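You operate a simulated robot arm through the tools that you are given. There is no shell and no other tool. Be economical: measure what you need, move in short steps, check, and stop when the job is done.

Carry out the task below with a simulated robot arm. There is one attempt and no reset: what you move stays moved.

JOB
Test the board from the rest at its printed voltage and sort it by the tester's count.
Fine: three rows go in the yellow tray, fewer in the red, lying flat; pins move only with the supply off.

The check looks at the end state, three seconds after you hand in, the way a careful person would. Anything else that was tipped, shoved, dropped, spilled or broken makes it a failure.

ROBOT AND FRAMES
A 7-joint arm with a two-finger parallel gripper, fixed in place. Base frame: the origin is at the foot of the arm, x ahead of it, y to its left, z up; the work surface is at about z = 0. Readings come in cm, rad, newtons and seconds.
With the tool pointing down near the work surface it reaches from about 22 to 58 cm from the base axis. Its first joint turns from -1.152 to 1.152 rad. Payload 2.5 kg.
The TCP is the grasp point between the finger pads, 2.3 cm short of the fingertips. In the tool frame z runs along the fingers and y along their closing line. The gripper opens to 9.4 cm. The fingers are 3.8 cm wide and 1 cm thick; the gripper's body (5.4 by 9.6 cm) begins 3.9 cm behind the TCP.
Orientation is that of the tool frame in the base frame, as a unit quaternion [w, x, y, z]. With the fingers straight down and closing along the base's y, the tool's x points along the base's -x, its y along +y and its z along -z.

CONTROLS
- The arm moves only by the tool arm_command. Its argument "plan" is a list of rows, each a list of 3 entries, a list of its own where there are three numbers: the gripper command, from -1 (shut) to 1 (fully open), values between in proportion, then the shift along the tool's x, y, z in mm, then the turn, a rotation vector about the tool's x, y, z in rad. In form: [[hand, [x, y, z], [ax, ay, az]], ...]. A call has 1 to 8 rows; each row is the pose to reach, as a shift and turn from the pose commanded when the call began, along the tool's axes at that moment. Rows are played at 5 a second. More than 5 cm and 0.15 rad between two rows, or a gripper value outside its range, and nothing of the call is played. Where a pose cannot be reached the arm comes as near as it can. A force on the tool above 80 N (or 10 N above the force at the start of the call, whichever is more), or a blocked arm, ends the call early, and 0.2 s more pass. Each finger travels about 10.8 cm/s and halts on what it meets, pressing with about 22 N; the grip force reading is that of the motor and also rises with nothing between the fingers. The clock runs only during rows and for 0.2 s after the last one: add rows that repeat a pose to give the fingers time. It gives the time, the measured TCP pose, the force on the tool (base axes), the opening and the grip force at its end, in the units of the frame above (readings bear some noise).
- Cameras (640 x 400 px; columns grow to the right, rows downward): "scene" is fixed at [12.64, -40.85, 55.16]; the picture's right is [0.78, -0.63, 0.00], its down [-0.31, -0.38, -0.87] and it looks along [0.55, 0.68, -0.49] (base axes); focal length 321 px, centre (320, 200). "wrist" rides on the gripper at [8.7, 1.6, -7.4] in the tool frame; the picture's right is [-0.18, 0.98, 0.00], its down [-0.58, -0.11, -0.81] and it looks along [-0.79, -0.15, 0.59] (tool axes); focal length 243 px, centre (320, 200). There is no depth. A picture from a camera that has moved, and an enlarged one, comes with that camera's place and axes in the base frame and with its lens.
- camera(camera): a new picture of that camera. No time passes.
- inspect(camera, box): a new picture of the part [left, top, right, bottom] of that camera's present view, enlarged. No time passes.
- job_done(): hands the job in; it is judged then, once.

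Work in short steps. Places have to be worked out from the pictures, the camera data and where the tool is seen: move nearer, look again, correct. Check each grasp and each placing, and mend what went wrong. You have 120 turns and 84 pictures in all, those below and enlarged ones among them. Open the gripper and draw the arm clear of the work before you hand the job in, unless the task says otherwise; then end with one line.

The tools are called after "Emit:" as a command line: name --argument value ..., lists and objects as JSON in quotes. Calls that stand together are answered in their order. arm_command: Moves the arm, as the interface text tells. Its arguments: {"type":"object","properties":{"plan":{"type":"array","items":{"type":"array"}}},"required":["plan"]} The other tools are called the same way: camera (camera) takes a picture; inspect (camera, box) takes an enlarged picture of a part of a camera's view; job_done () hands the job in.

At the start:

```text
clock: 0.0
position: [42.31, 3.66, 36.31]
orientation: [0.0, 0.0, 1.0, 0.0]
contact_force: [0.4, -0.2, 0.2]
grip_width: 9.4
gripper_force: 0.1
```

scene: 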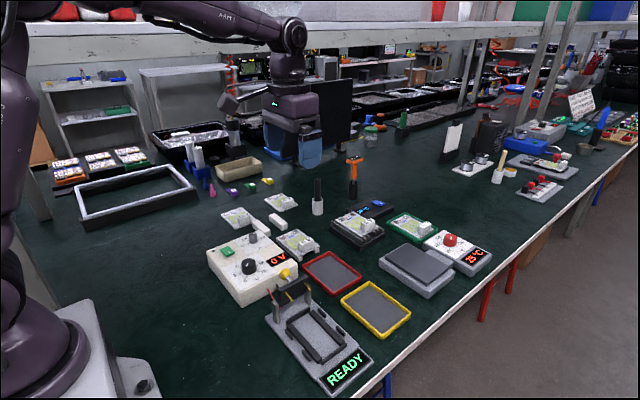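
wrist: 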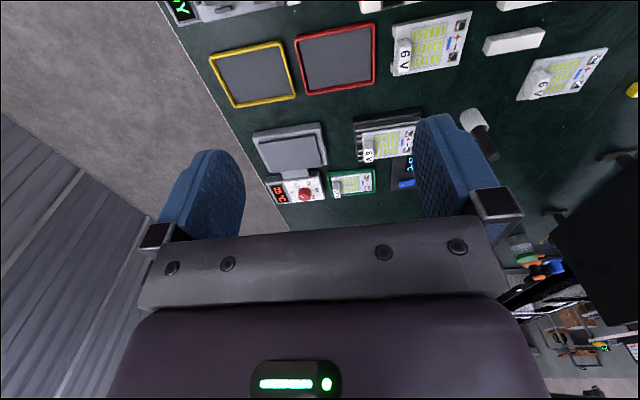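

I start by enlarging the work area to identify the rest, boards, tester, supply and trays.

Emit:
inspect --camera "scene" --box '[190, 170, 350, 300]'

Emit:
inspect --camera "scene" --box '[320, 170, 500, 300]'

Emit:
inspect --camera "scene" --box '[240, 250, 420, 400]'

Emit:
inspect --camera "wrist" --box '[160, 0, 640, 220]'

```text
3.08 times, centred on (270, 235) of scene
camera zoom: at [12.64, -40.85, 55.16], right [0.78, -0.63, 0.0], down [-0.31, -0.38, -0.87], along [0.55, 0.68, -0.49], focal length 987 px, centre (474, 92)
```

zoom: 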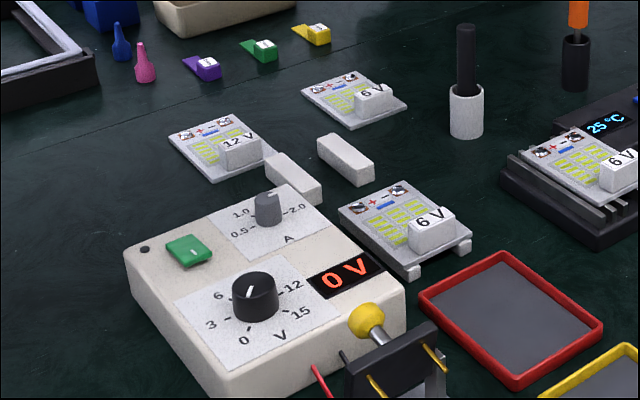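

```text
3.08 times, centred on (410, 235) of scene
camera zoom: at [12.64, -40.85, 55.16], right [0.78, -0.63, 0.0], down [-0.31, -0.38, -0.87], along [0.55, 0.68, -0.49], focal length 987 px, centre (43, 92)
```

zoom: 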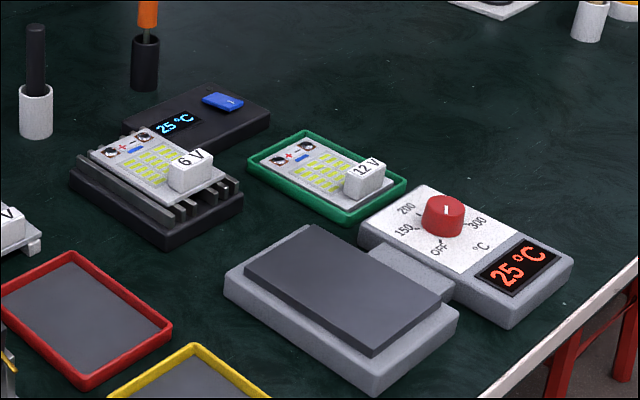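

```text
2.67 times, centred on (330, 325) of scene
camera zoom: at [12.64, -40.85, 55.16], right [0.78, -0.63, 0.0], down [-0.31, -0.38, -0.87], along [0.55, 0.68, -0.49], focal length 856 px, centre (293, -133)
```

zoom: 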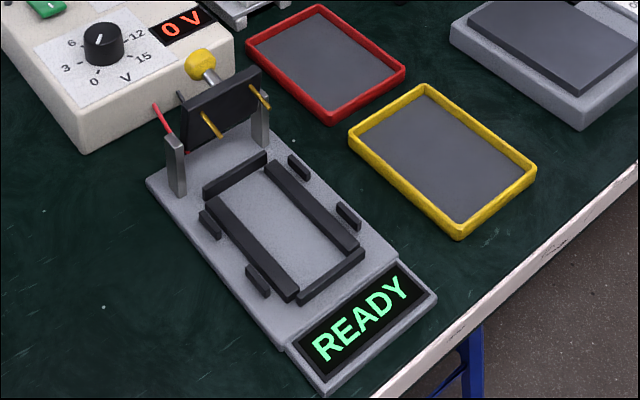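

```text
1.33 times, centred on (400, 110) of wrist
camera zoom: at [33.67, 5.27, 43.75], right [0.18, 0.98, 0.0], down [0.58, -0.11, 0.81], along [0.79, -0.15, -0.59], focal length 324 px, centre (213, 320)
```

zoom: 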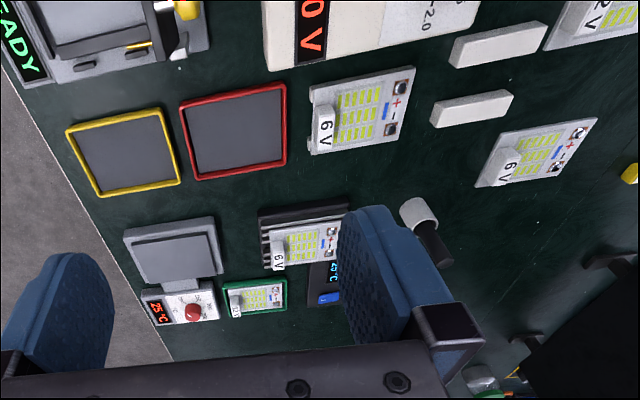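

Zooms are rendered sharply, so I look closer at the supply dial, the rest board, and the tester head.

Emit:
inspect --camera "scene" --box '[205, 225, 305, 310]'

Emit:
inspect --camera "scene" --box '[270, 222, 330, 262]'

Emit:
inspect --camera "scene" --box '[260, 260, 380, 400]'

```text
4.71 times, centred on (255, 268) of scene
camera zoom: at [12.64, -40.85, 55.16], right [0.78, -0.63, 0.0], down [-0.31, -0.38, -0.87], along [0.55, 0.68, -0.49], focal length 1510 px, centre (626, -118)
```

zoom: 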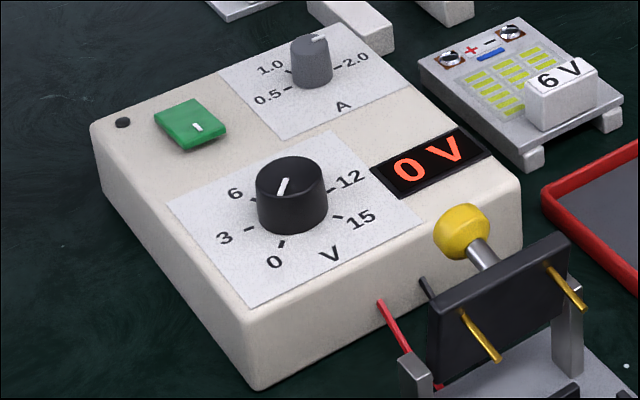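

```text
10.00 times, centred on (300, 242) of scene
camera zoom: at [12.64, -40.85, 55.16], right [0.78, -0.63, 0.0], down [-0.31, -0.38, -0.87], along [0.55, 0.68, -0.49], focal length 3208 px, centre (520, -220)
```

zoom: 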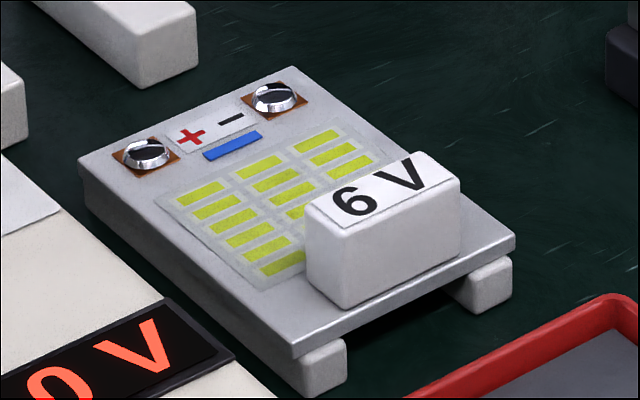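

```text
2.86 times, centred on (320, 330) of scene
camera zoom: at [12.64, -40.85, 55.16], right [0.78, -0.63, 0.0], down [-0.31, -0.38, -0.87], along [0.55, 0.68, -0.49], focal length 917 px, centre (320, -171)
```

zoom: 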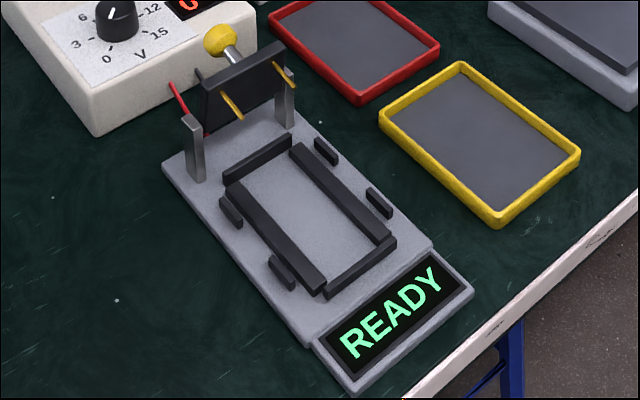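

The board on two white rails is the one "on the rest" (6 V, pads towards +y, about x 49–56, y 13–24). The supply dial sits near 9 V with the display at 0 V, so I move the wrist camera over the supply for a view.

Emit:
arm_command --plan '[[0, [20, 26, 31], [0, 0, 0]], [0, [42, 52, 62], [0, 0, 0]], [0, [63, 78, 93], [0, 0, 0]], [0, [83, 103, 123], [0, 0, 0]], [0, [83, 103, 123], [0, 0, 0]]]'

Emit:
camera --camera "wrist"

```text
clock: 1.2
position: [33.98, 13.86, 23.81]
orientation: [0.0, 0.001, 1.0, 0.0]
contact_force: [0.0, -0.8, -0.2]
grip_width: 4.69
gripper_force: 0.0
```

```text
74 pictures are left
camera wrist: at [25.31, 15.5, 31.33], right [0.18, 0.98, 0.0], down [0.58, -0.11, 0.81], along [0.79, -0.15, -0.59], focal length 243 px, centre (320, 200)
```

wrist: 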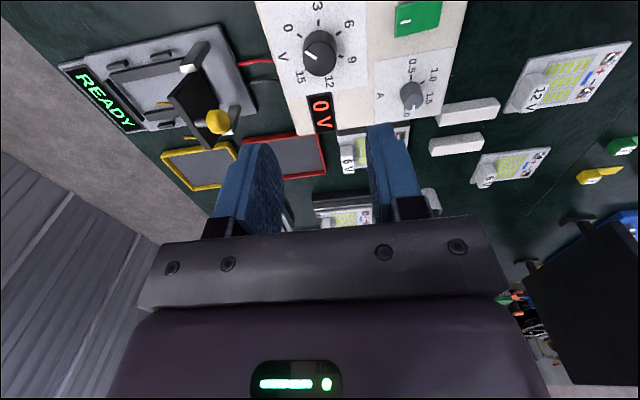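

Emit:
inspect --camera "wrist" --box '[250, 0, 460, 140]'

```text
2.86 times, centred on (355, 70) of wrist
camera zoom: at [25.31, 15.5, 31.33], right [0.18, 0.98, 0.0], down [0.58, -0.11, 0.81], along [0.79, -0.15, -0.59], focal length 693 px, centre (220, 571)
```

zoom: 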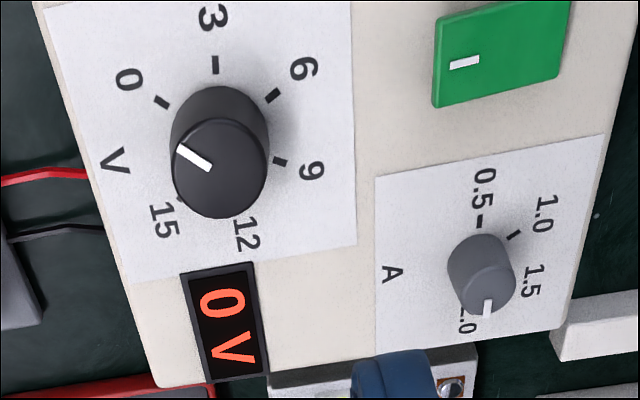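

The dial actually points at 0 V (steps of about 54° per 3 V, turning clockwise from above); knob centre ≈ (35.8, 13.5), top z ≈ 6.8. I look at the rocker switch in detail before touching it.

Emit:
inspect --camera "scene" --box '[222, 240, 262, 265]'

Emit:
inspect --camera "wrist" --box '[380, 0, 460, 50]'

```text
16.00 times, centred on (242, 252) of scene
camera zoom: at [12.64, -40.85, 55.16], right [0.78, -0.63, 0.0], down [-0.31, -0.38, -0.87], along [0.55, 0.68, -0.49], focal length 5133 px, centre (1568, -640)
```

zoom: 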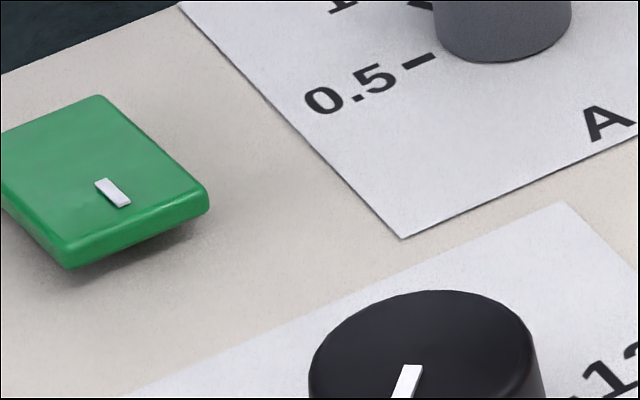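

```text
8.00 times, centred on (420, 25) of wrist
camera zoom: at [25.31, 15.5, 31.33], right [0.18, 0.98, 0.0], down [0.58, -0.11, 0.81], along [0.79, -0.15, -0.59], focal length 1941 px, centre (-480, 1600)
```

zoom: 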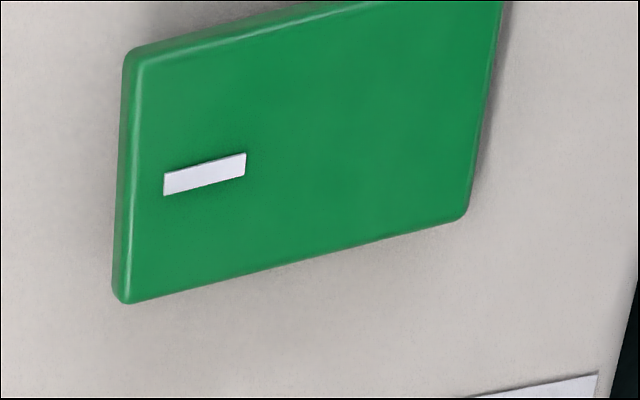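

The rocker is off (its "I" end, −y side at y≈21, stands raised). I first approach the knob: descend above it with the hand pre-turned −0.96 rad.

Emit:
arm_command --plan '[[0.1, [-3, -1, 11], [0, 0, -0.12]], [0.1, [-5, -1, 22], [0, 0, -0.24]], [0.1, [-8, -2, 33], [0, 0, -0.36]], [0.1, [-11, -2, 44], [0, 0, -0.48]], [0.1, [-13, -3, 55], [0, 0, -0.6]], [0.1, [-15, -3, 66], [0, 0, -0.72]], [0.1, [-17, -4, 77], [0, 0, -0.84]], [0.1, [-18, -4, 88], [0, 0, -0.96]]]'

Emit:
inspect --camera "scene" --box '[200, 190, 330, 290]'

Emit:
camera --camera "wrist"

```text
clock: 3.0
position: [35.86, 13.5, 15.2]
orientation: [0.001, -0.463, 0.886, 0.001]
contact_force: [-0.1, -0.5, 0.3]
grip_width: 5.16
gripper_force: 0.0
```

```text
4.00 times, centred on (265, 240) of scene
camera zoom: at [12.64, -40.85, 55.16], right [0.78, -0.63, 0.0], down [-0.31, -0.38, -0.87], along [0.55, 0.68, -0.49], focal length 1283 px, centre (540, 40)
```

zoom: 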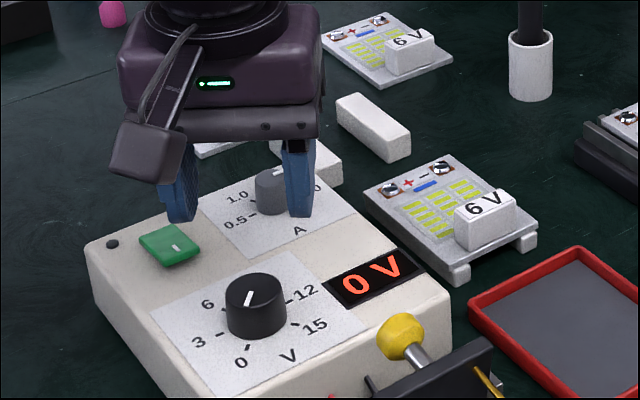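

```text
69 pictures are left
camera wrist: at [29.54, 7.25, 22.62], right [-0.7, 0.71, 0.0], down [0.42, 0.41, 0.81], along [0.57, 0.57, -0.59], focal length 243 px, centre (320, 200)
```

wrist: 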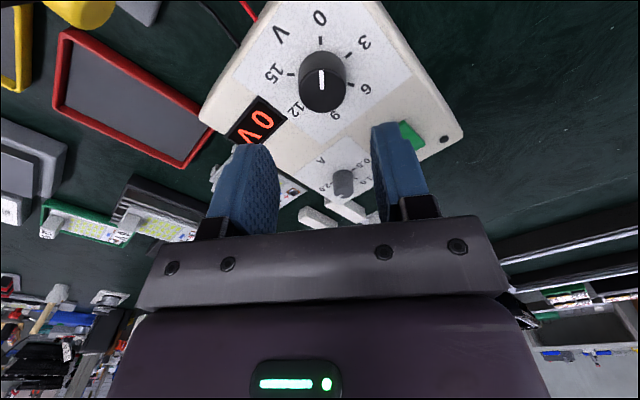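

The hand is centred on the knob (≈35.6, 13.5). I descend to z≈7.4 with the fingers straddling it, then close.

Emit:
arm_command --plan '[[0.1, [1.4, 2, 30], [0, 0, 0]], [0.1, [1.4, 2, 55], [0, 0, 0]], [0.1, [1.4, 2, 70], [0, 0, 0]], [0.1, [1.4, 2, 78], [0, 0, 0]], [0.1, [1.4, 2, 78], [0, 0, 0]]]'

Emit:
inspect --camera "scene" --box '[190, 200, 320, 300]'

```text
clock: 4.2
position: [35.72, 13.53, 7.39]
orientation: [-0.001, -0.462, 0.887, 0.0]
contact_force: [-0.1, -0.7, -0.8]
grip_width: 5.18
gripper_force: 0.1
```

```text
4.00 times, centred on (255, 250) of scene
camera zoom: at [12.64, -40.85, 55.16], right [0.78, -0.63, 0.0], down [-0.31, -0.38, -0.87], along [0.55, 0.68, -0.49], focal length 1283 px, centre (580, 0)
```

zoom: 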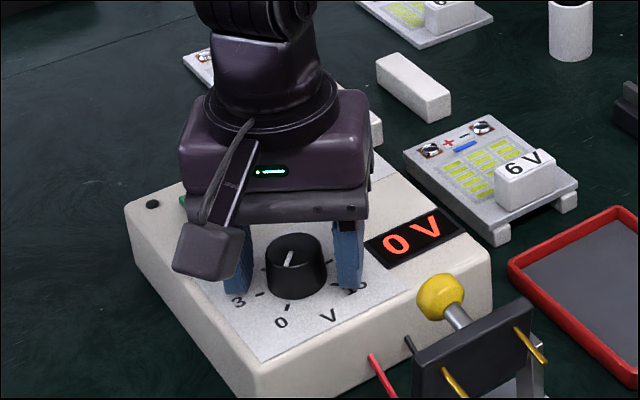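

Fingers straddle the knob cleanly. I close on it.

Emit:
arm_command --plan '[[-0.4, [0, 0, 0], [0, 0, 0]], [-0.5, [0, 0, 0], [0, 0, 0]], [-0.5, [0, 0, 0], [0, 0, 0]]]'

```text
clock: 5.0
position: [35.63, 13.48, 7.41]
orientation: [0.001, -0.462, 0.887, 0.001]
contact_force: [3.2, -0.5, -5.9]
grip_width: 3.3
gripper_force: 45.0
```

The knob is gripped (3.3 cm). I turn it clockwise, half-way first.

Emit:
arm_command --plan '[[-0.5, [0, 0, 0], [0, 0, 0.12]], [-0.5, [0, 0, 0], [0, 0, 0.24]], [-0.5, [0, 0, 0], [0, 0, 0.36]], [-0.5, [0, 0, 0], [0, 0, 0.48]], [-0.5, [0, 0, 0], [0, 0, 0.6]], [-0.5, [0, 0, 0], [0, 0, 0.72]], [-0.5, [0, 0, 0], [0, 0, 0.84]], [-0.5, [0, 0, 0], [0, 0, 0.95]]]'

Emit:
inspect --camera "scene" --box '[190, 200, 320, 300]'

```text
clock: 6.8
position: [35.6, 13.57, 7.43]
orientation: [0.0, -0.003, 1.0, 0.0]
contact_force: [-0.9, -7.7, 17.1]
grip_width: 3.28
gripper_force: 45.1
```

```text
4.00 times, centred on (255, 250) of scene
camera zoom: at [12.63, -40.86, 55.16], right [0.78, -0.63, 0.0], down [-0.31, -0.38, -0.87], along [0.55, 0.68, -0.49], focal length 1283 px, centre (580, 0)
```

zoom: 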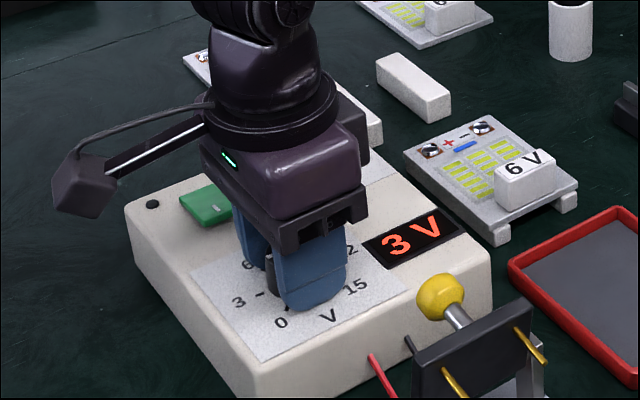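

The display follows: 3 V. I continue the same amount to reach 6 V.

Emit:
arm_command --plan '[[-0.5, [0, 0, 0], [0, 0, 0.12]], [-0.5, [0, 0, 0], [0, 0, 0.24]], [-0.5, [0, 0, 0], [0, 0, 0.36]], [-0.5, [0, 0, 0], [0, 0, 0.48]], [-0.5, [0, 0, 0], [0, 0, 0.6]], [-0.5, [0, 0, 0], [0, 0, 0.72]], [-0.5, [0, 0, 0], [0, 0, 0.84]], [-0.5, [0, 0, 0], [0, 0, 0.95]]]'

Emit:
inspect --camera "scene" --box '[190, 200, 320, 300]'

```text
clock: 8.6
position: [35.48, 13.59, 7.38]
orientation: [0.002, 0.454, 0.891, 0.001]
contact_force: [8.2, -0.6, 8.4]
grip_width: 3.33
gripper_force: 44.6
```

```text
4.00 times, centred on (255, 250) of scene
camera zoom: at [12.63, -40.85, 55.16], right [0.78, -0.63, 0.0], down [-0.31, -0.38, -0.87], along [0.55, 0.68, -0.49], focal length 1283 px, centre (580, 0)
```

zoom: 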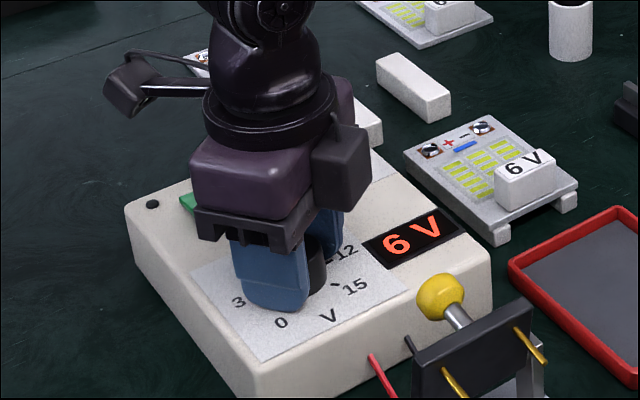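

Display reads 6 V and the pilot lamp is dark (output off). I release, rise and turn the hand back square.

Emit:
arm_command --plan '[[0.1, [0, 0, 0], [0, 0, 0]], [0.1, [0, 0, 0], [0, 0, 0]], [0.1, [0, 0, -40], [0, 0, 0]], [0.1, [0, 0, -80], [0, 0, 0]], [0.1, [0, 0, -90], [0, 0, -0.12]], [0.1, [0, 0, -100], [0, 0, -0.24]], [0.1, [0, 0, -110], [0, 0, -0.36]], [0.1, [0, 0, -120], [0, 0, -0.48]]]'

Emit:
arm_command --plan '[[0.1, [0, 0, 0], [0, 0, -0.12]], [0.1, [0, 0, 0], [0, 0, -0.24]], [0.1, [0, 0, 0], [0, 0, -0.36]], [0.1, [0, 0, 0], [0, 0, -0.466]], [0.1, [0, 0, 0], [0, 0, -0.466]]]'

Emit:
inspect --camera "wrist" --box '[220, 0, 460, 150]'

```text
clock: 10.4
position: [35.59, 13.56, 19.47]
orientation: [0.0, 0.227, 0.974, 0.001]
contact_force: [-0.4, -0.4, -0.1]
grip_width: 5.17
gripper_force: 0.1
```

```text
clock: 11.6
position: [35.75, 13.54, 19.4]
orientation: [0.0, -0.004, 1.0, -0.001]
contact_force: [0.1, 0.8, -0.5]
grip_width: 5.17
gripper_force: 0.1
```

```text
2.67 times, centred on (340, 75) of wrist
camera zoom: at [26.91, 15.08, 26.88], right [0.18, 0.98, 0.0], down [0.58, -0.1, 0.81], along [0.79, -0.14, -0.59], focal length 647 px, centre (267, 533)
```

zoom: 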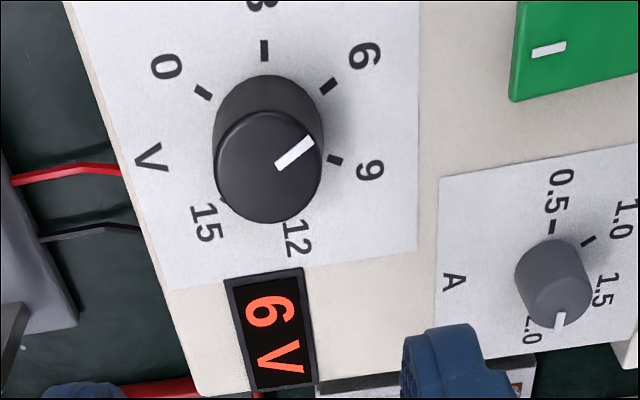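

Dial confirmed at 6. Next I move toward the rest board for a measuring view.

Emit:
arm_command --plan '[[0.3, [-35, 3, -3], [0, 0, 0]], [0.6, [-70, 6, -6], [0, 0, 0]], [0.6, [-102, 10, -6], [0, 0, 0]], [0.6, [-102, 10, -6], [0, 0, 0]]]'

Emit:
inspect --camera "wrist" --box '[220, 0, 540, 200]'

```text
clock: 12.6
position: [45.6, 14.66, 20.01]
orientation: [0.001, -0.004, 1.0, 0.0]
contact_force: [-0.3, -0.1, -0.5]
grip_width: 7.5
gripper_force: 0.0
```

```text
2.00 times, centred on (380, 100) of wrist
camera zoom: at [36.93, 16.21, 27.48], right [0.18, 0.98, 0.0], down [0.58, -0.1, 0.81], along [0.79, -0.14, -0.59], focal length 485 px, centre (200, 400)
```

zoom: 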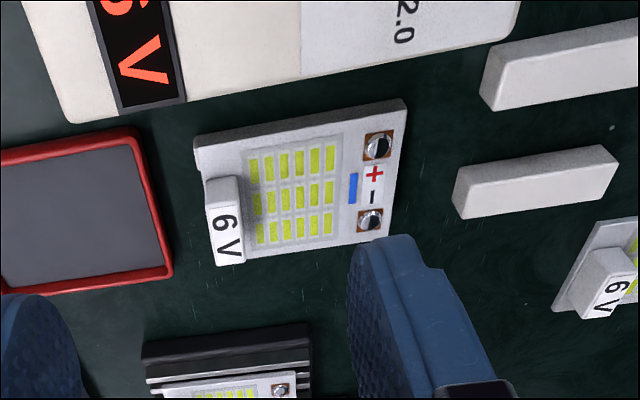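

Block handle ≈ (52.6, 14.8), top ≈ z 4.3, narrow along y. I go above it, open about 5 cm, and check before the final descent.

Emit:
arm_command --plan '[[0.1, [-35, 1, 20], [0, 0, 0]], [0.1, [-70, 1.4, 50], [0, 0, 0]], [0.1, [-70, 1.4, 90], [0, 0, 0]], [0.1, [-70, 1.4, 115], [0, 0, 0]], [0.1, [-70, 1.4, 115], [0, 0, 0]]]'

Emit:
inspect --camera "scene" --box '[260, 190, 340, 260]'

Emit:
camera --camera "wrist"

```text
clock: 13.8
position: [52.81, 14.76, 8.34]
orientation: [0.0, -0.004, 1.0, 0.0]
contact_force: [-1.0, 0.4, -0.3]
grip_width: 5.17
gripper_force: 0.0
```

```text
5.71 times, centred on (300, 225) of scene
camera zoom: at [12.64, -40.85, 55.16], right [0.78, -0.63, 0.0], down [-0.31, -0.38, -0.87], along [0.55, 0.68, -0.49], focal length 1833 px, centre (434, 57)
```

zoom: 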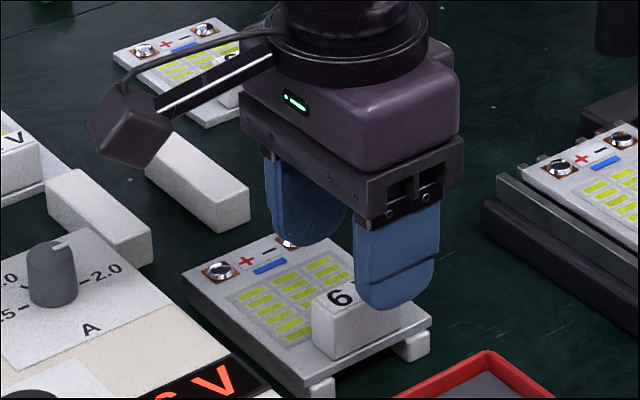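

```text
62 pictures are left
camera wrist: at [44.14, 16.27, 15.78], right [0.18, 0.98, 0.0], down [0.58, -0.11, 0.81], along [0.79, -0.14, -0.59], focal length 243 px, centre (320, 200)
```

wrist: 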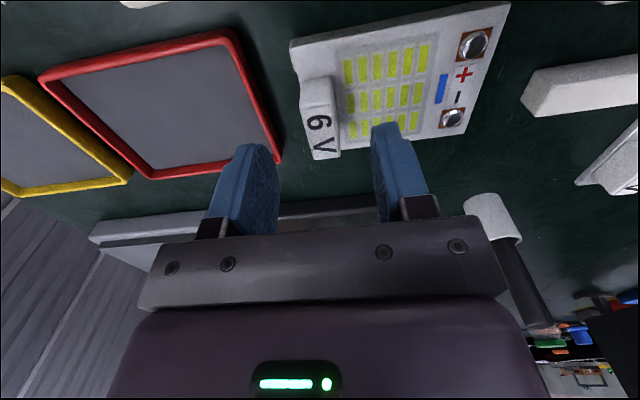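

Aligned over the block. I descend to TCP z≈4.7 and close.

Emit:
arm_command --plan '[[0.1, [1, 1, 15], [0, 0, 0]], [0.1, [1, 1, 28], [0, 0, 0]], [0.1, [1, 1, 36], [0, 0, 0]], [0.1, [1, 1, 36], [0, 0, 0]], [-0.7, [1, 1, 36], [0, 0, 0]], [-0.7, [1, 1, 36], [0, 0, 0]], [-0.7, [1, 1, 36], [0, 0, 0]]]'

Emit:
inspect --camera "scene" --box '[260, 190, 340, 260]'

```text
clock: 15.4
position: [52.65, 14.88, 4.75]
orientation: [0.0, -0.003, 1.0, 0.0]
contact_force: [0.1, -0.4, -1.2]
grip_width: 1.75
gripper_force: 21.6
```

```text
5.71 times, centred on (300, 225) of scene
camera zoom: at [12.64, -40.85, 55.16], right [0.78, -0.63, 0.0], down [-0.31, -0.38, -0.87], along [0.55, 0.68, -0.49], focal length 1833 px, centre (434, 57)
```

zoom: 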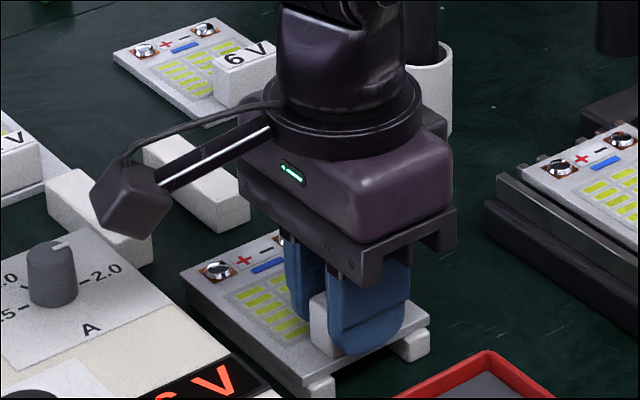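

Gripped at 1.75 cm. I tighten and lift slowly.

Emit:
arm_command --plan '[[-1, [0, 0, 0], [0, 0, 0]], [-1, [0, 0, -10], [0, 0, 0]], [-1, [0, 0, -30], [0, 0, 0]], [-1, [0, 0, -60], [0, 0, 0]], [-1, [0, 0, -90], [0, 0, 0]], [-1, [0, 0, -110], [0, 0, 0]], [-1, [0, 0, -110], [0, 0, 0]]]'

Emit:
inspect --camera "scene" --box '[250, 140, 350, 260]'

Emit:
camera --camera "wrist"

```text
clock: 17.0
position: [52.76, 14.88, 15.95]
orientation: [0.0, -0.004, 1.0, 0.001]
contact_force: [0.0, 0.0, 0.4]
grip_width: 0.0
gripper_force: 22.6
```

```text
3.33 times, centred on (300, 200) of scene
camera zoom: at [12.64, -40.85, 55.16], right [0.78, -0.63, 0.0], down [-0.31, -0.38, -0.87], along [0.55, 0.68, -0.49], focal length 1069 px, centre (387, 200)
```

zoom: 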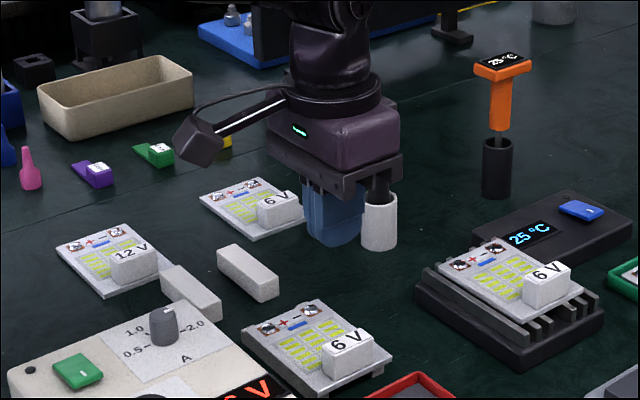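

```text
59 pictures are left
camera wrist: at [44.07, 16.38, 23.4], right [0.18, 0.98, 0.0], down [0.58, -0.1, 0.81], along [0.79, -0.14, -0.59], focal length 243 px, centre (320, 200)
```

wrist: 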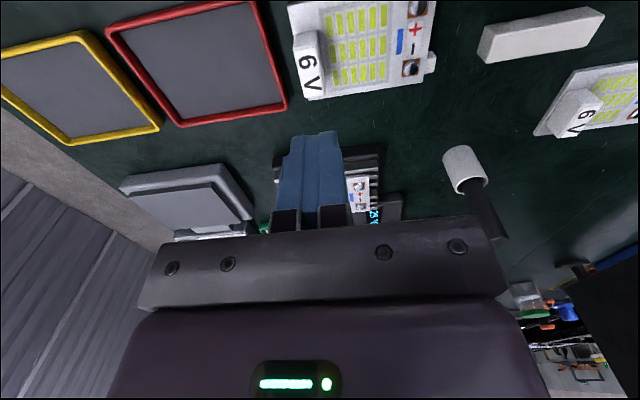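

The fingers slipped off and the board stayed. I check whether it shifted on its rails.

Emit:
inspect --camera "scene" --box '[270, 222, 330, 262]'

Emit:
inspect --camera "wrist" --box '[270, 0, 470, 125]'

```text
10.00 times, centred on (300, 242) of scene
camera zoom: at [12.64, -40.85, 55.16], right [0.78, -0.63, 0.0], down [-0.31, -0.38, -0.87], along [0.55, 0.68, -0.49], focal length 3208 px, centre (520, -220)
```

zoom: 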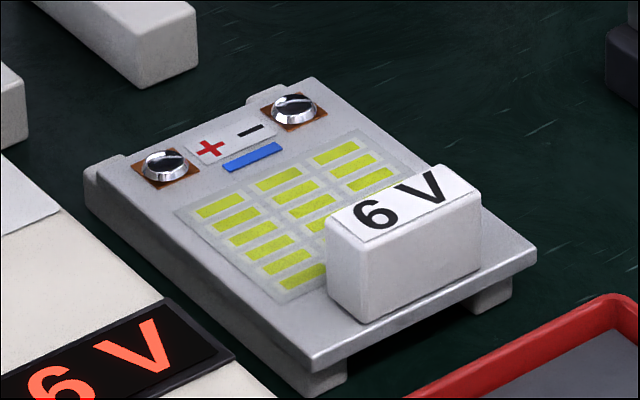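

```text
3.20 times, centred on (370, 62) of wrist
camera zoom: at [44.07, 16.38, 23.4], right [0.18, 0.98, 0.0], down [0.58, -0.1, 0.81], along [0.79, -0.14, -0.59], focal length 776 px, centre (160, 640)
```

zoom: 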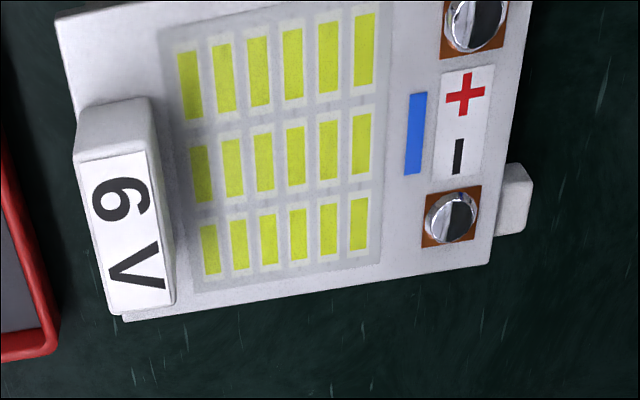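

The board slid about 1 cm toward −y but still lies flat on the rails (centre x ≈ 52.9, block centre ≈ (53.0, 14.2), block top ≈ 4.3). I look at the finger shape to understand the slip.

Emit:
inspect --camera "scene" --box '[280, 165, 340, 220]'

```text
7.27 times, centred on (310, 192) of scene
camera zoom: at [12.64, -40.85, 55.16], right [0.78, -0.63, 0.0], down [-0.31, -0.38, -0.87], along [0.55, 0.68, -0.49], focal length 2333 px, centre (393, 254)
```

zoom: 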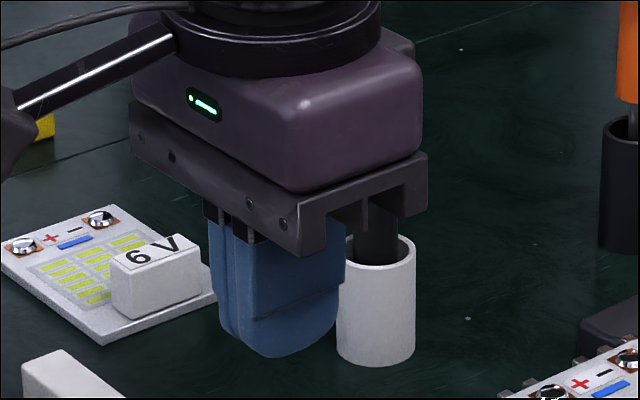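

I retry deeper at (53.0, 14.15), with tips just above the board, then lift only a few millimetres.

Emit:
arm_command --plan '[[0.0, [-2, -7, 0], [0, 0, 0]], [0.0, [-2, -7, 40], [0, 0, 0]], [0.0, [-2, -7, 80], [0, 0, 0]], [0.0, [-2, -7, 105], [0, 0, 0]], [0.0, [-2, -7, 115], [0, 0, 0]], [0.0, [-2, -7, 115], [0, 0, 0]]]'

Emit:
inspect --camera "scene" --box '[270, 210, 330, 260]'

```text
clock: 18.4
position: [52.94, 14.15, 4.3]
orientation: [0.001, -0.003, 1.0, 0.0]
contact_force: [0.3, -0.5, 0.2]
grip_width: 4.71
gripper_force: 0.1
```

```text
8.00 times, centred on (300, 235) of scene
camera zoom: at [12.64, -40.85, 55.16], right [0.78, -0.63, 0.0], down [-0.31, -0.38, -0.87], along [0.55, 0.68, -0.49], focal length 2566 px, centre (480, -80)
```

zoom: 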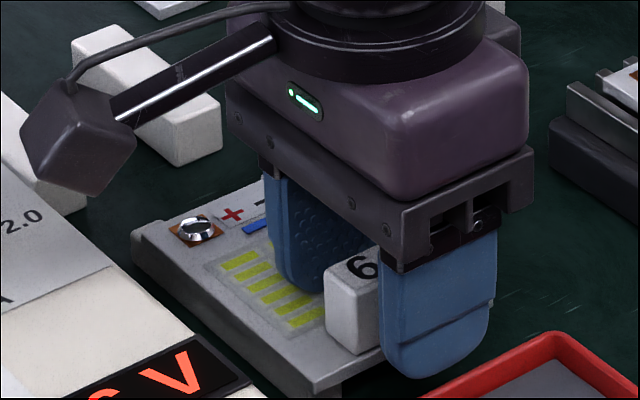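

Emit:
arm_command --plan '[[-1, [0, 0, 0], [0, 0, 0]], [-1, [0, 0, 0], [0, 0, 0]], [-1, [0, 0, 0], [0, 0, 0]], [-1, [0, 0, 0], [0, 0, 0]], [-1, [0, 0, -2], [0, 0, 0]], [-1, [0, 0, -4], [0, 0, 0]], [-1, [0, 0, -6], [0, 0, 0]], [-1, [0, 0, -6], [0, 0, 0]]]'

Emit:
inspect --camera "scene" --box '[270, 210, 330, 260]'

```text
clock: 20.2
position: [52.82, 14.23, 5.04]
orientation: [-0.001, -0.003, 1.0, 0.0]
contact_force: [-0.2, -0.1, -0.3]
grip_width: 1.8
gripper_force: 22.0
```

```text
8.00 times, centred on (300, 235) of scene
camera zoom: at [12.64, -40.85, 55.16], right [0.78, -0.63, 0.0], down [-0.31, -0.38, -0.87], along [0.55, 0.68, -0.49], focal length 2566 px, centre (480, -80)
```

zoom: 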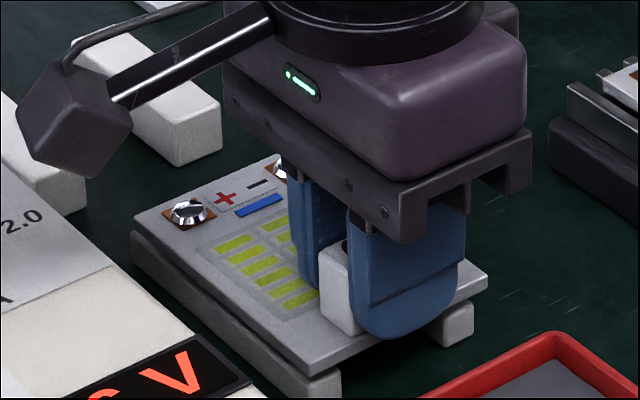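

The board is now lifting level off the rails. I raise it further, gently.

Emit:
arm_command --plan '[[-1, [0, 0, -6], [0, 0, 0]], [-1, [0, 0, -13], [0, 0, 0]], [-1, [0, 0, -21], [0, 0, 0]], [-1, [0, 0, -30], [0, 0, 0]], [-1, [0, 0, -40], [0, 0, 0]], [-1, [0, 0, -50], [0, 0, 0]], [-1, [0, 0, -58], [0, 0, 0]], [-1, [0, 0, -62], [0, 0, 0]]]'

Emit:
inspect --camera "scene" --box '[260, 180, 340, 260]'

```text
clock: 22.0
position: [52.79, 14.13, 11.22]
orientation: [0.0, -0.003, 1.0, -0.001]
contact_force: [-0.5, 0.7, -0.3]
grip_width: 1.76
gripper_force: 22.1
```

```text
5.00 times, centred on (300, 220) of scene
camera zoom: at [12.64, -40.85, 55.16], right [0.78, -0.63, 0.0], down [-0.31, -0.38, -0.87], along [0.55, 0.68, -0.49], focal length 1604 px, centre (420, 100)
```

zoom: 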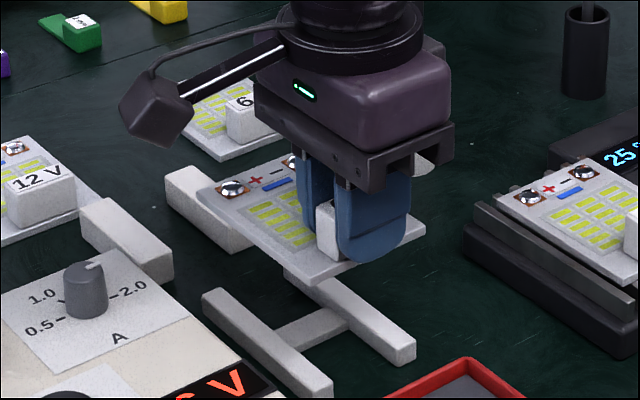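

Secure and level. I carry it over toward the tester at height z≈18.

Emit:
arm_command --plan '[[-1, [0, 0, -20], [0, 0, 0]], [-1, [0, 0, -45], [0, 0, 0]], [-1, [12, -22, -68], [0, 0, 0]], [-1, [30, -52, -68], [0, 0, 0]], [-1, [48, -84, -68], [0, 0, 0]], [-1, [66, -116, -68], [0, 0, 0]], [-1, [80, -140, -68], [0, 0, 0]], [-1, [86, -150, -68], [0, 0, 0]]]'

Emit:
arm_command --plan '[[-1, [10, -18, 0], [0, 0, 0]], [-1, [26, -46, 0], [0, 0, 0]], [-1, [42, -76, 0], [0, 0, 0]], [-1, [54, -98, 0], [0, 0, 0]], [-1, [60, -107, 0], [0, 0, 0]], [-1, [60, -107, 0], [0, 0, 0]]]'

Emit:
camera --camera "wrist"

Emit:
inspect --camera "scene" --box '[240, 220, 400, 400]'

```text
clock: 23.8
position: [44.48, -0.8, 17.85]
orientation: [0.0, -0.003, 1.0, -0.001]
contact_force: [-0.6, -0.6, -1.5]
grip_width: 1.76
gripper_force: 21.9
```

```text
clock: 25.2
position: [38.5, -11.67, 17.97]
orientation: [-0.001, -0.004, 1.0, 0.0]
contact_force: [0.0, 0.1, -0.7]
grip_width: 1.72
gripper_force: 21.8
```

```text
52 pictures are left
camera wrist: at [29.78, -10.09, 25.45], right [0.18, 0.98, 0.0], down [0.58, -0.1, 0.81], along [0.79, -0.14, -0.59], focal length 243 px, centre (320, 200)
```

wrist: 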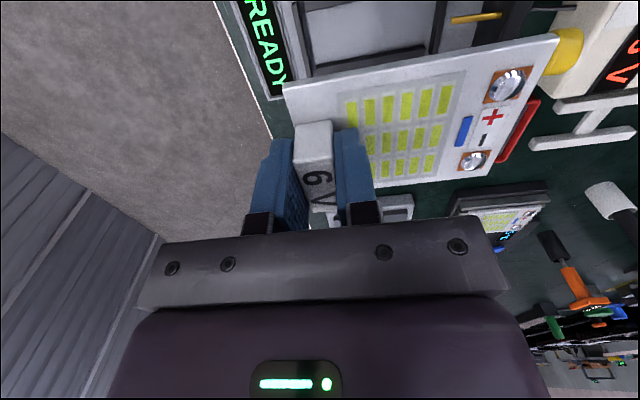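

```text
2.22 times, centred on (320, 310) of scene
camera zoom: at [12.64, -40.85, 55.16], right [0.78, -0.63, 0.0], down [-0.31, -0.38, -0.87], along [0.55, 0.68, -0.49], focal length 713 px, centre (320, -44)
```

zoom: 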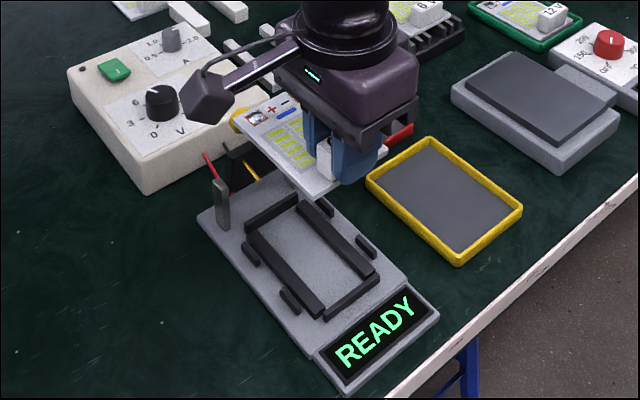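

Board is level in the hand above the tester. I zoom on the nest to measure it precisely.

Emit:
inspect --camera "scene" --box '[280, 295, 365, 370]'

Emit:
inspect --camera "wrist" --box '[220, 0, 560, 110]'

```text
5.33 times, centred on (322, 332) of scene
camera zoom: at [12.64, -40.85, 55.16], right [0.78, -0.63, 0.0], down [-0.31, -0.38, -0.87], along [0.55, 0.68, -0.49], focal length 1711 px, centre (307, -507)
```

zoom: 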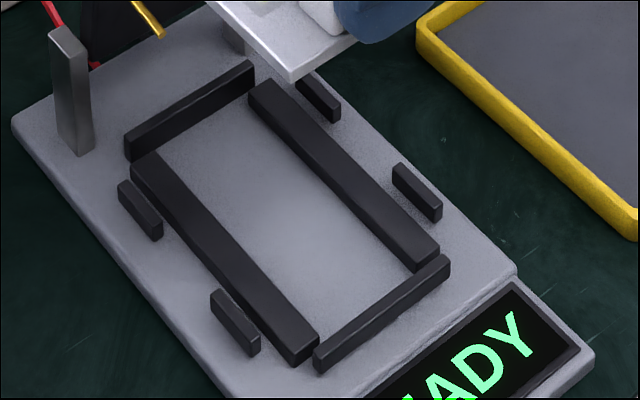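

```text
1.88 times, centred on (390, 55) of wrist
camera zoom: at [29.78, -10.09, 25.45], right [0.18, 0.98, 0.0], down [0.58, -0.1, 0.81], along [0.79, -0.14, -0.59], focal length 457 px, centre (188, 473)
```

zoom: 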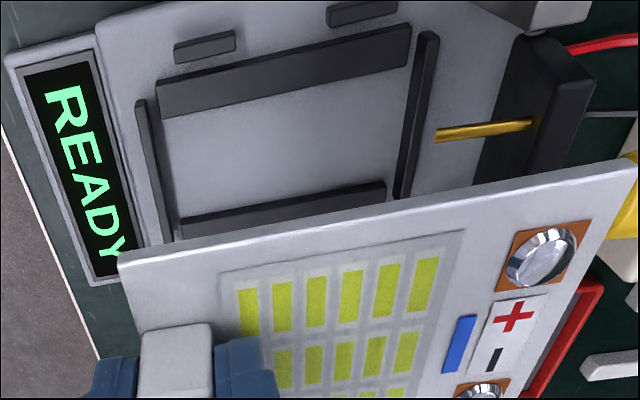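

The raised pins overhang the nest's back end (tip ≈ (36.2, −3.5, z 8.6)), so I come down shifted 3 cm toward −y, then will slide under them.

Emit:
arm_command --plan '[[-1, [0, -28, 0], [0, 0, 0]], [-1, [0, -28, 30], [0, 0, 0]], [-1, [0, -28, 60], [0, 0, 0]], [-1, [0, -28, 90], [0, 0, 0]], [-1, [0, -28, 108], [0, 0, 0]], [-1, [0, -28, 108], [0, 0, 0]]]'

Emit:
inspect --camera "scene" --box '[260, 270, 380, 380]'

Emit:
camera --camera "wrist"

```text
clock: 26.6
position: [38.65, -14.43, 7.25]
orientation: [0.0, -0.003, 1.0, 0.0]
contact_force: [0.7, 0.4, -0.7]
grip_width: 1.75
gripper_force: 22.1
```

```text
3.64 times, centred on (320, 325) of scene
camera zoom: at [12.64, -40.85, 55.16], right [0.78, -0.63, 0.0], down [-0.31, -0.38, -0.87], along [0.55, 0.68, -0.49], focal length 1167 px, centre (320, -254)
```

zoom: 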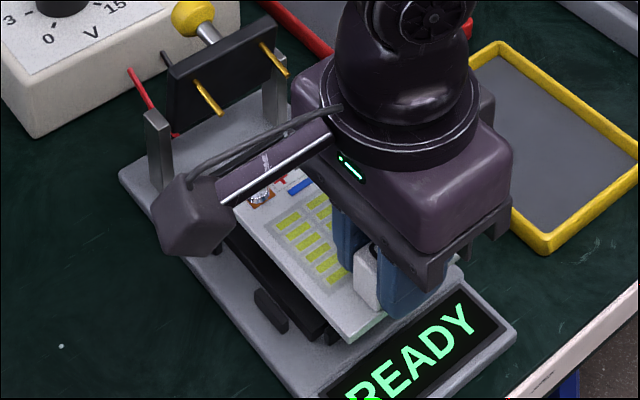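

```text
47 pictures are left
camera wrist: at [29.95, -12.78, 14.65], right [0.18, 0.98, 0.0], down [0.58, -0.1, 0.81], along [0.79, -0.14, -0.59], focal length 243 px, centre (320, 200)
```

wrist: 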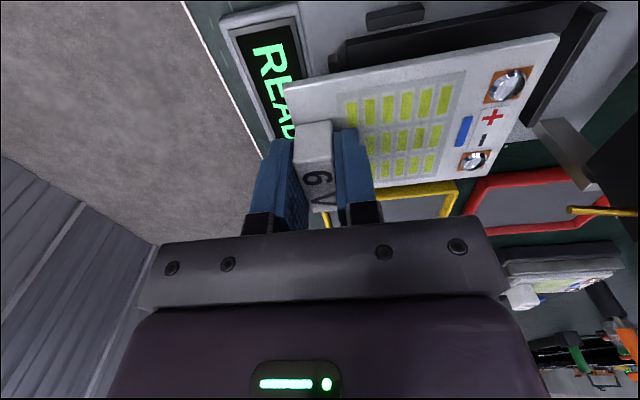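

Clear on all sides. I lower 8 mm more and slide +y under the pins to y≈−11.5.

Emit:
arm_command --plan '[[-1, [1, 0, 8], [0, 0, 0]], [-1, [1, 10, 8], [0, 0, 0]], [-1, [1, 20, 8], [0, 0, 0]], [-1, [1, 29, 8], [0, 0, 0]], [-1, [1, 29, 8], [0, 0, 0]]]'

Emit:
inspect --camera "scene" --box '[275, 280, 365, 370]'

Emit:
inspect --camera "wrist" --box '[240, 0, 640, 220]'

```text
clock: 27.8
position: [38.51, -11.47, 6.49]
orientation: [0.001, -0.005, 1.0, 0.0]
contact_force: [0.2, 0.2, -0.6]
grip_width: 1.74
gripper_force: 21.8
```

```text
4.44 times, centred on (320, 325) of scene
camera zoom: at [12.64, -40.85, 55.16], right [0.78, -0.63, 0.0], down [-0.31, -0.38, -0.87], along [0.55, 0.68, -0.49], focal length 1426 px, centre (320, -356)
```

zoom: 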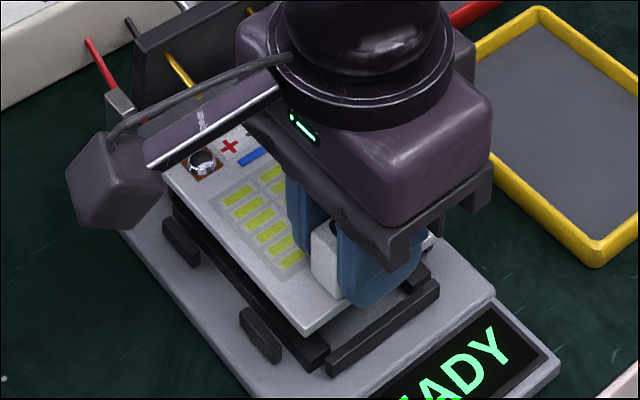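

```text
1.60 times, centred on (440, 110) of wrist
camera zoom: at [29.74, -9.93, 13.99], right [0.18, 0.98, 0.0], down [0.58, -0.11, 0.81], along [0.79, -0.14, -0.59], focal length 388 px, centre (128, 344)
```

zoom: 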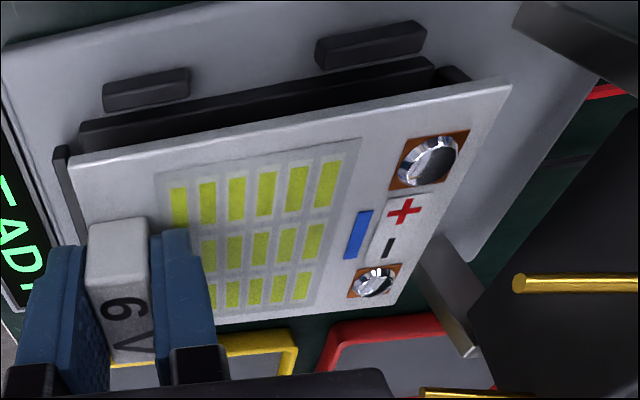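

Both views put the board about 3.5 mm too far +y relative to the nest; x looks right within ~1–2 mm. I correct y and lower to just above the guides.

Emit:
arm_command --plan '[[-1, [0, -3.7, 0], [0, 0, 0]], [-1, [0, -3.7, 4], [0, 0, 0]], [-1, [0, -3.7, 7], [0, 0, 0]], [-1, [0, -3.7, 7], [0, 0, 0]]]'

Emit:
inspect --camera "scene" --box '[285, 300, 355, 365]'

Emit:
inspect --camera "wrist" --box '[240, 0, 640, 220]'

```text
clock: 28.8
position: [38.33, -11.9, 5.82]
orientation: [0.0, -0.003, 1.0, 0.0]
contact_force: [0.8, 0.1, -0.6]
grip_width: 1.74
gripper_force: 22.2
```

```text
6.15 times, centred on (320, 332) of scene
camera zoom: at [12.64, -40.85, 55.16], right [0.78, -0.63, 0.0], down [-0.31, -0.38, -0.87], along [0.55, 0.68, -0.49], focal length 1974 px, centre (320, -615)
```

zoom: 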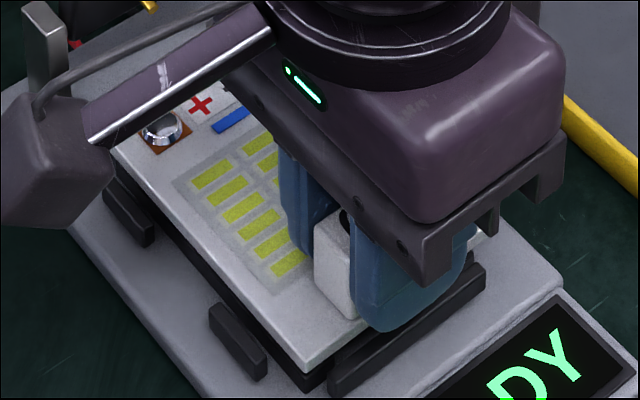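

```text
1.60 times, centred on (440, 110) of wrist
camera zoom: at [29.67, -10.31, 13.18], right [0.18, 0.98, 0.0], down [0.58, -0.1, 0.81], along [0.79, -0.14, -0.59], focal length 388 px, centre (128, 344)
```

zoom: 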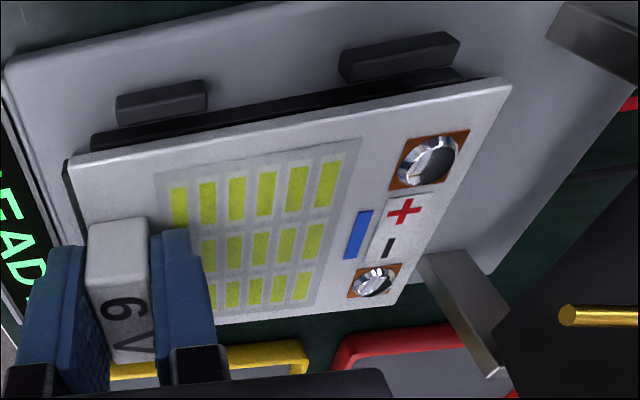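

Small remaining corrections: +1.5 mm in x, +1.2 mm in y. Then I lower and watch the force.

Emit:
arm_command --plan '[[-1, [-1.5, 1.2, 0], [0, 0, 0]], [-1, [-1.5, 1.2, 3], [0, 0, 0]], [-1, [-1.5, 1.2, 6], [0, 0, 0]], [-1, [-1.5, 1.2, 9], [0, 0, 0]], [-1, [-1.5, 1.2, 9], [0, 0, 0]]]'

Emit:
inspect --camera "scene" --box '[285, 300, 355, 365]'

Emit:
inspect --camera "wrist" --box '[240, 0, 640, 220]'

```text
clock: 30.0
position: [38.49, -11.87, 4.67]
orientation: [0.0, -0.004, 1.0, 0.0]
contact_force: [-0.1, 0.1, -1.0]
grip_width: 1.72
gripper_force: 22.1
```

```text
6.15 times, centred on (320, 332) of scene
camera zoom: at [12.64, -40.85, 55.16], right [0.78, -0.63, 0.0], down [-0.31, -0.38, -0.87], along [0.55, 0.68, -0.49], focal length 1974 px, centre (320, -615)
```

zoom: 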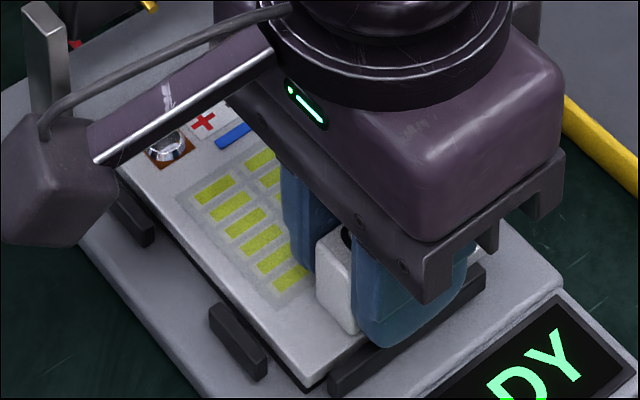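

```text
1.60 times, centred on (440, 110) of wrist
camera zoom: at [29.83, -10.19, 12.21], right [0.18, 0.98, 0.0], down [0.58, -0.1, 0.81], along [0.79, -0.14, -0.59], focal length 388 px, centre (128, 344)
```

zoom: 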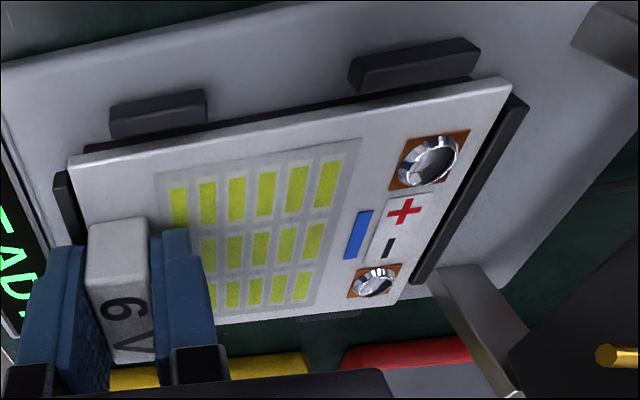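

The board now sits between both end stops and the side guides. I lower until it touches.

Emit:
arm_command --plan '[[-1, [0, 0, 1.5], [0, 0, 0]], [-1, [0, 0, 3], [0, 0, 0]], [-1, [0, 0, 4], [0, 0, 0]], [-1, [0, 0, 4], [0, 0, 0]]]'

```text
clock: 31.0
position: [38.56, -11.8, 4.65]
orientation: [0.001, -0.004, 1.0, 0.0]
contact_force: [-21.2, 2.8, 67.5]
grip_width: 1.75
gripper_force: 22.2
```

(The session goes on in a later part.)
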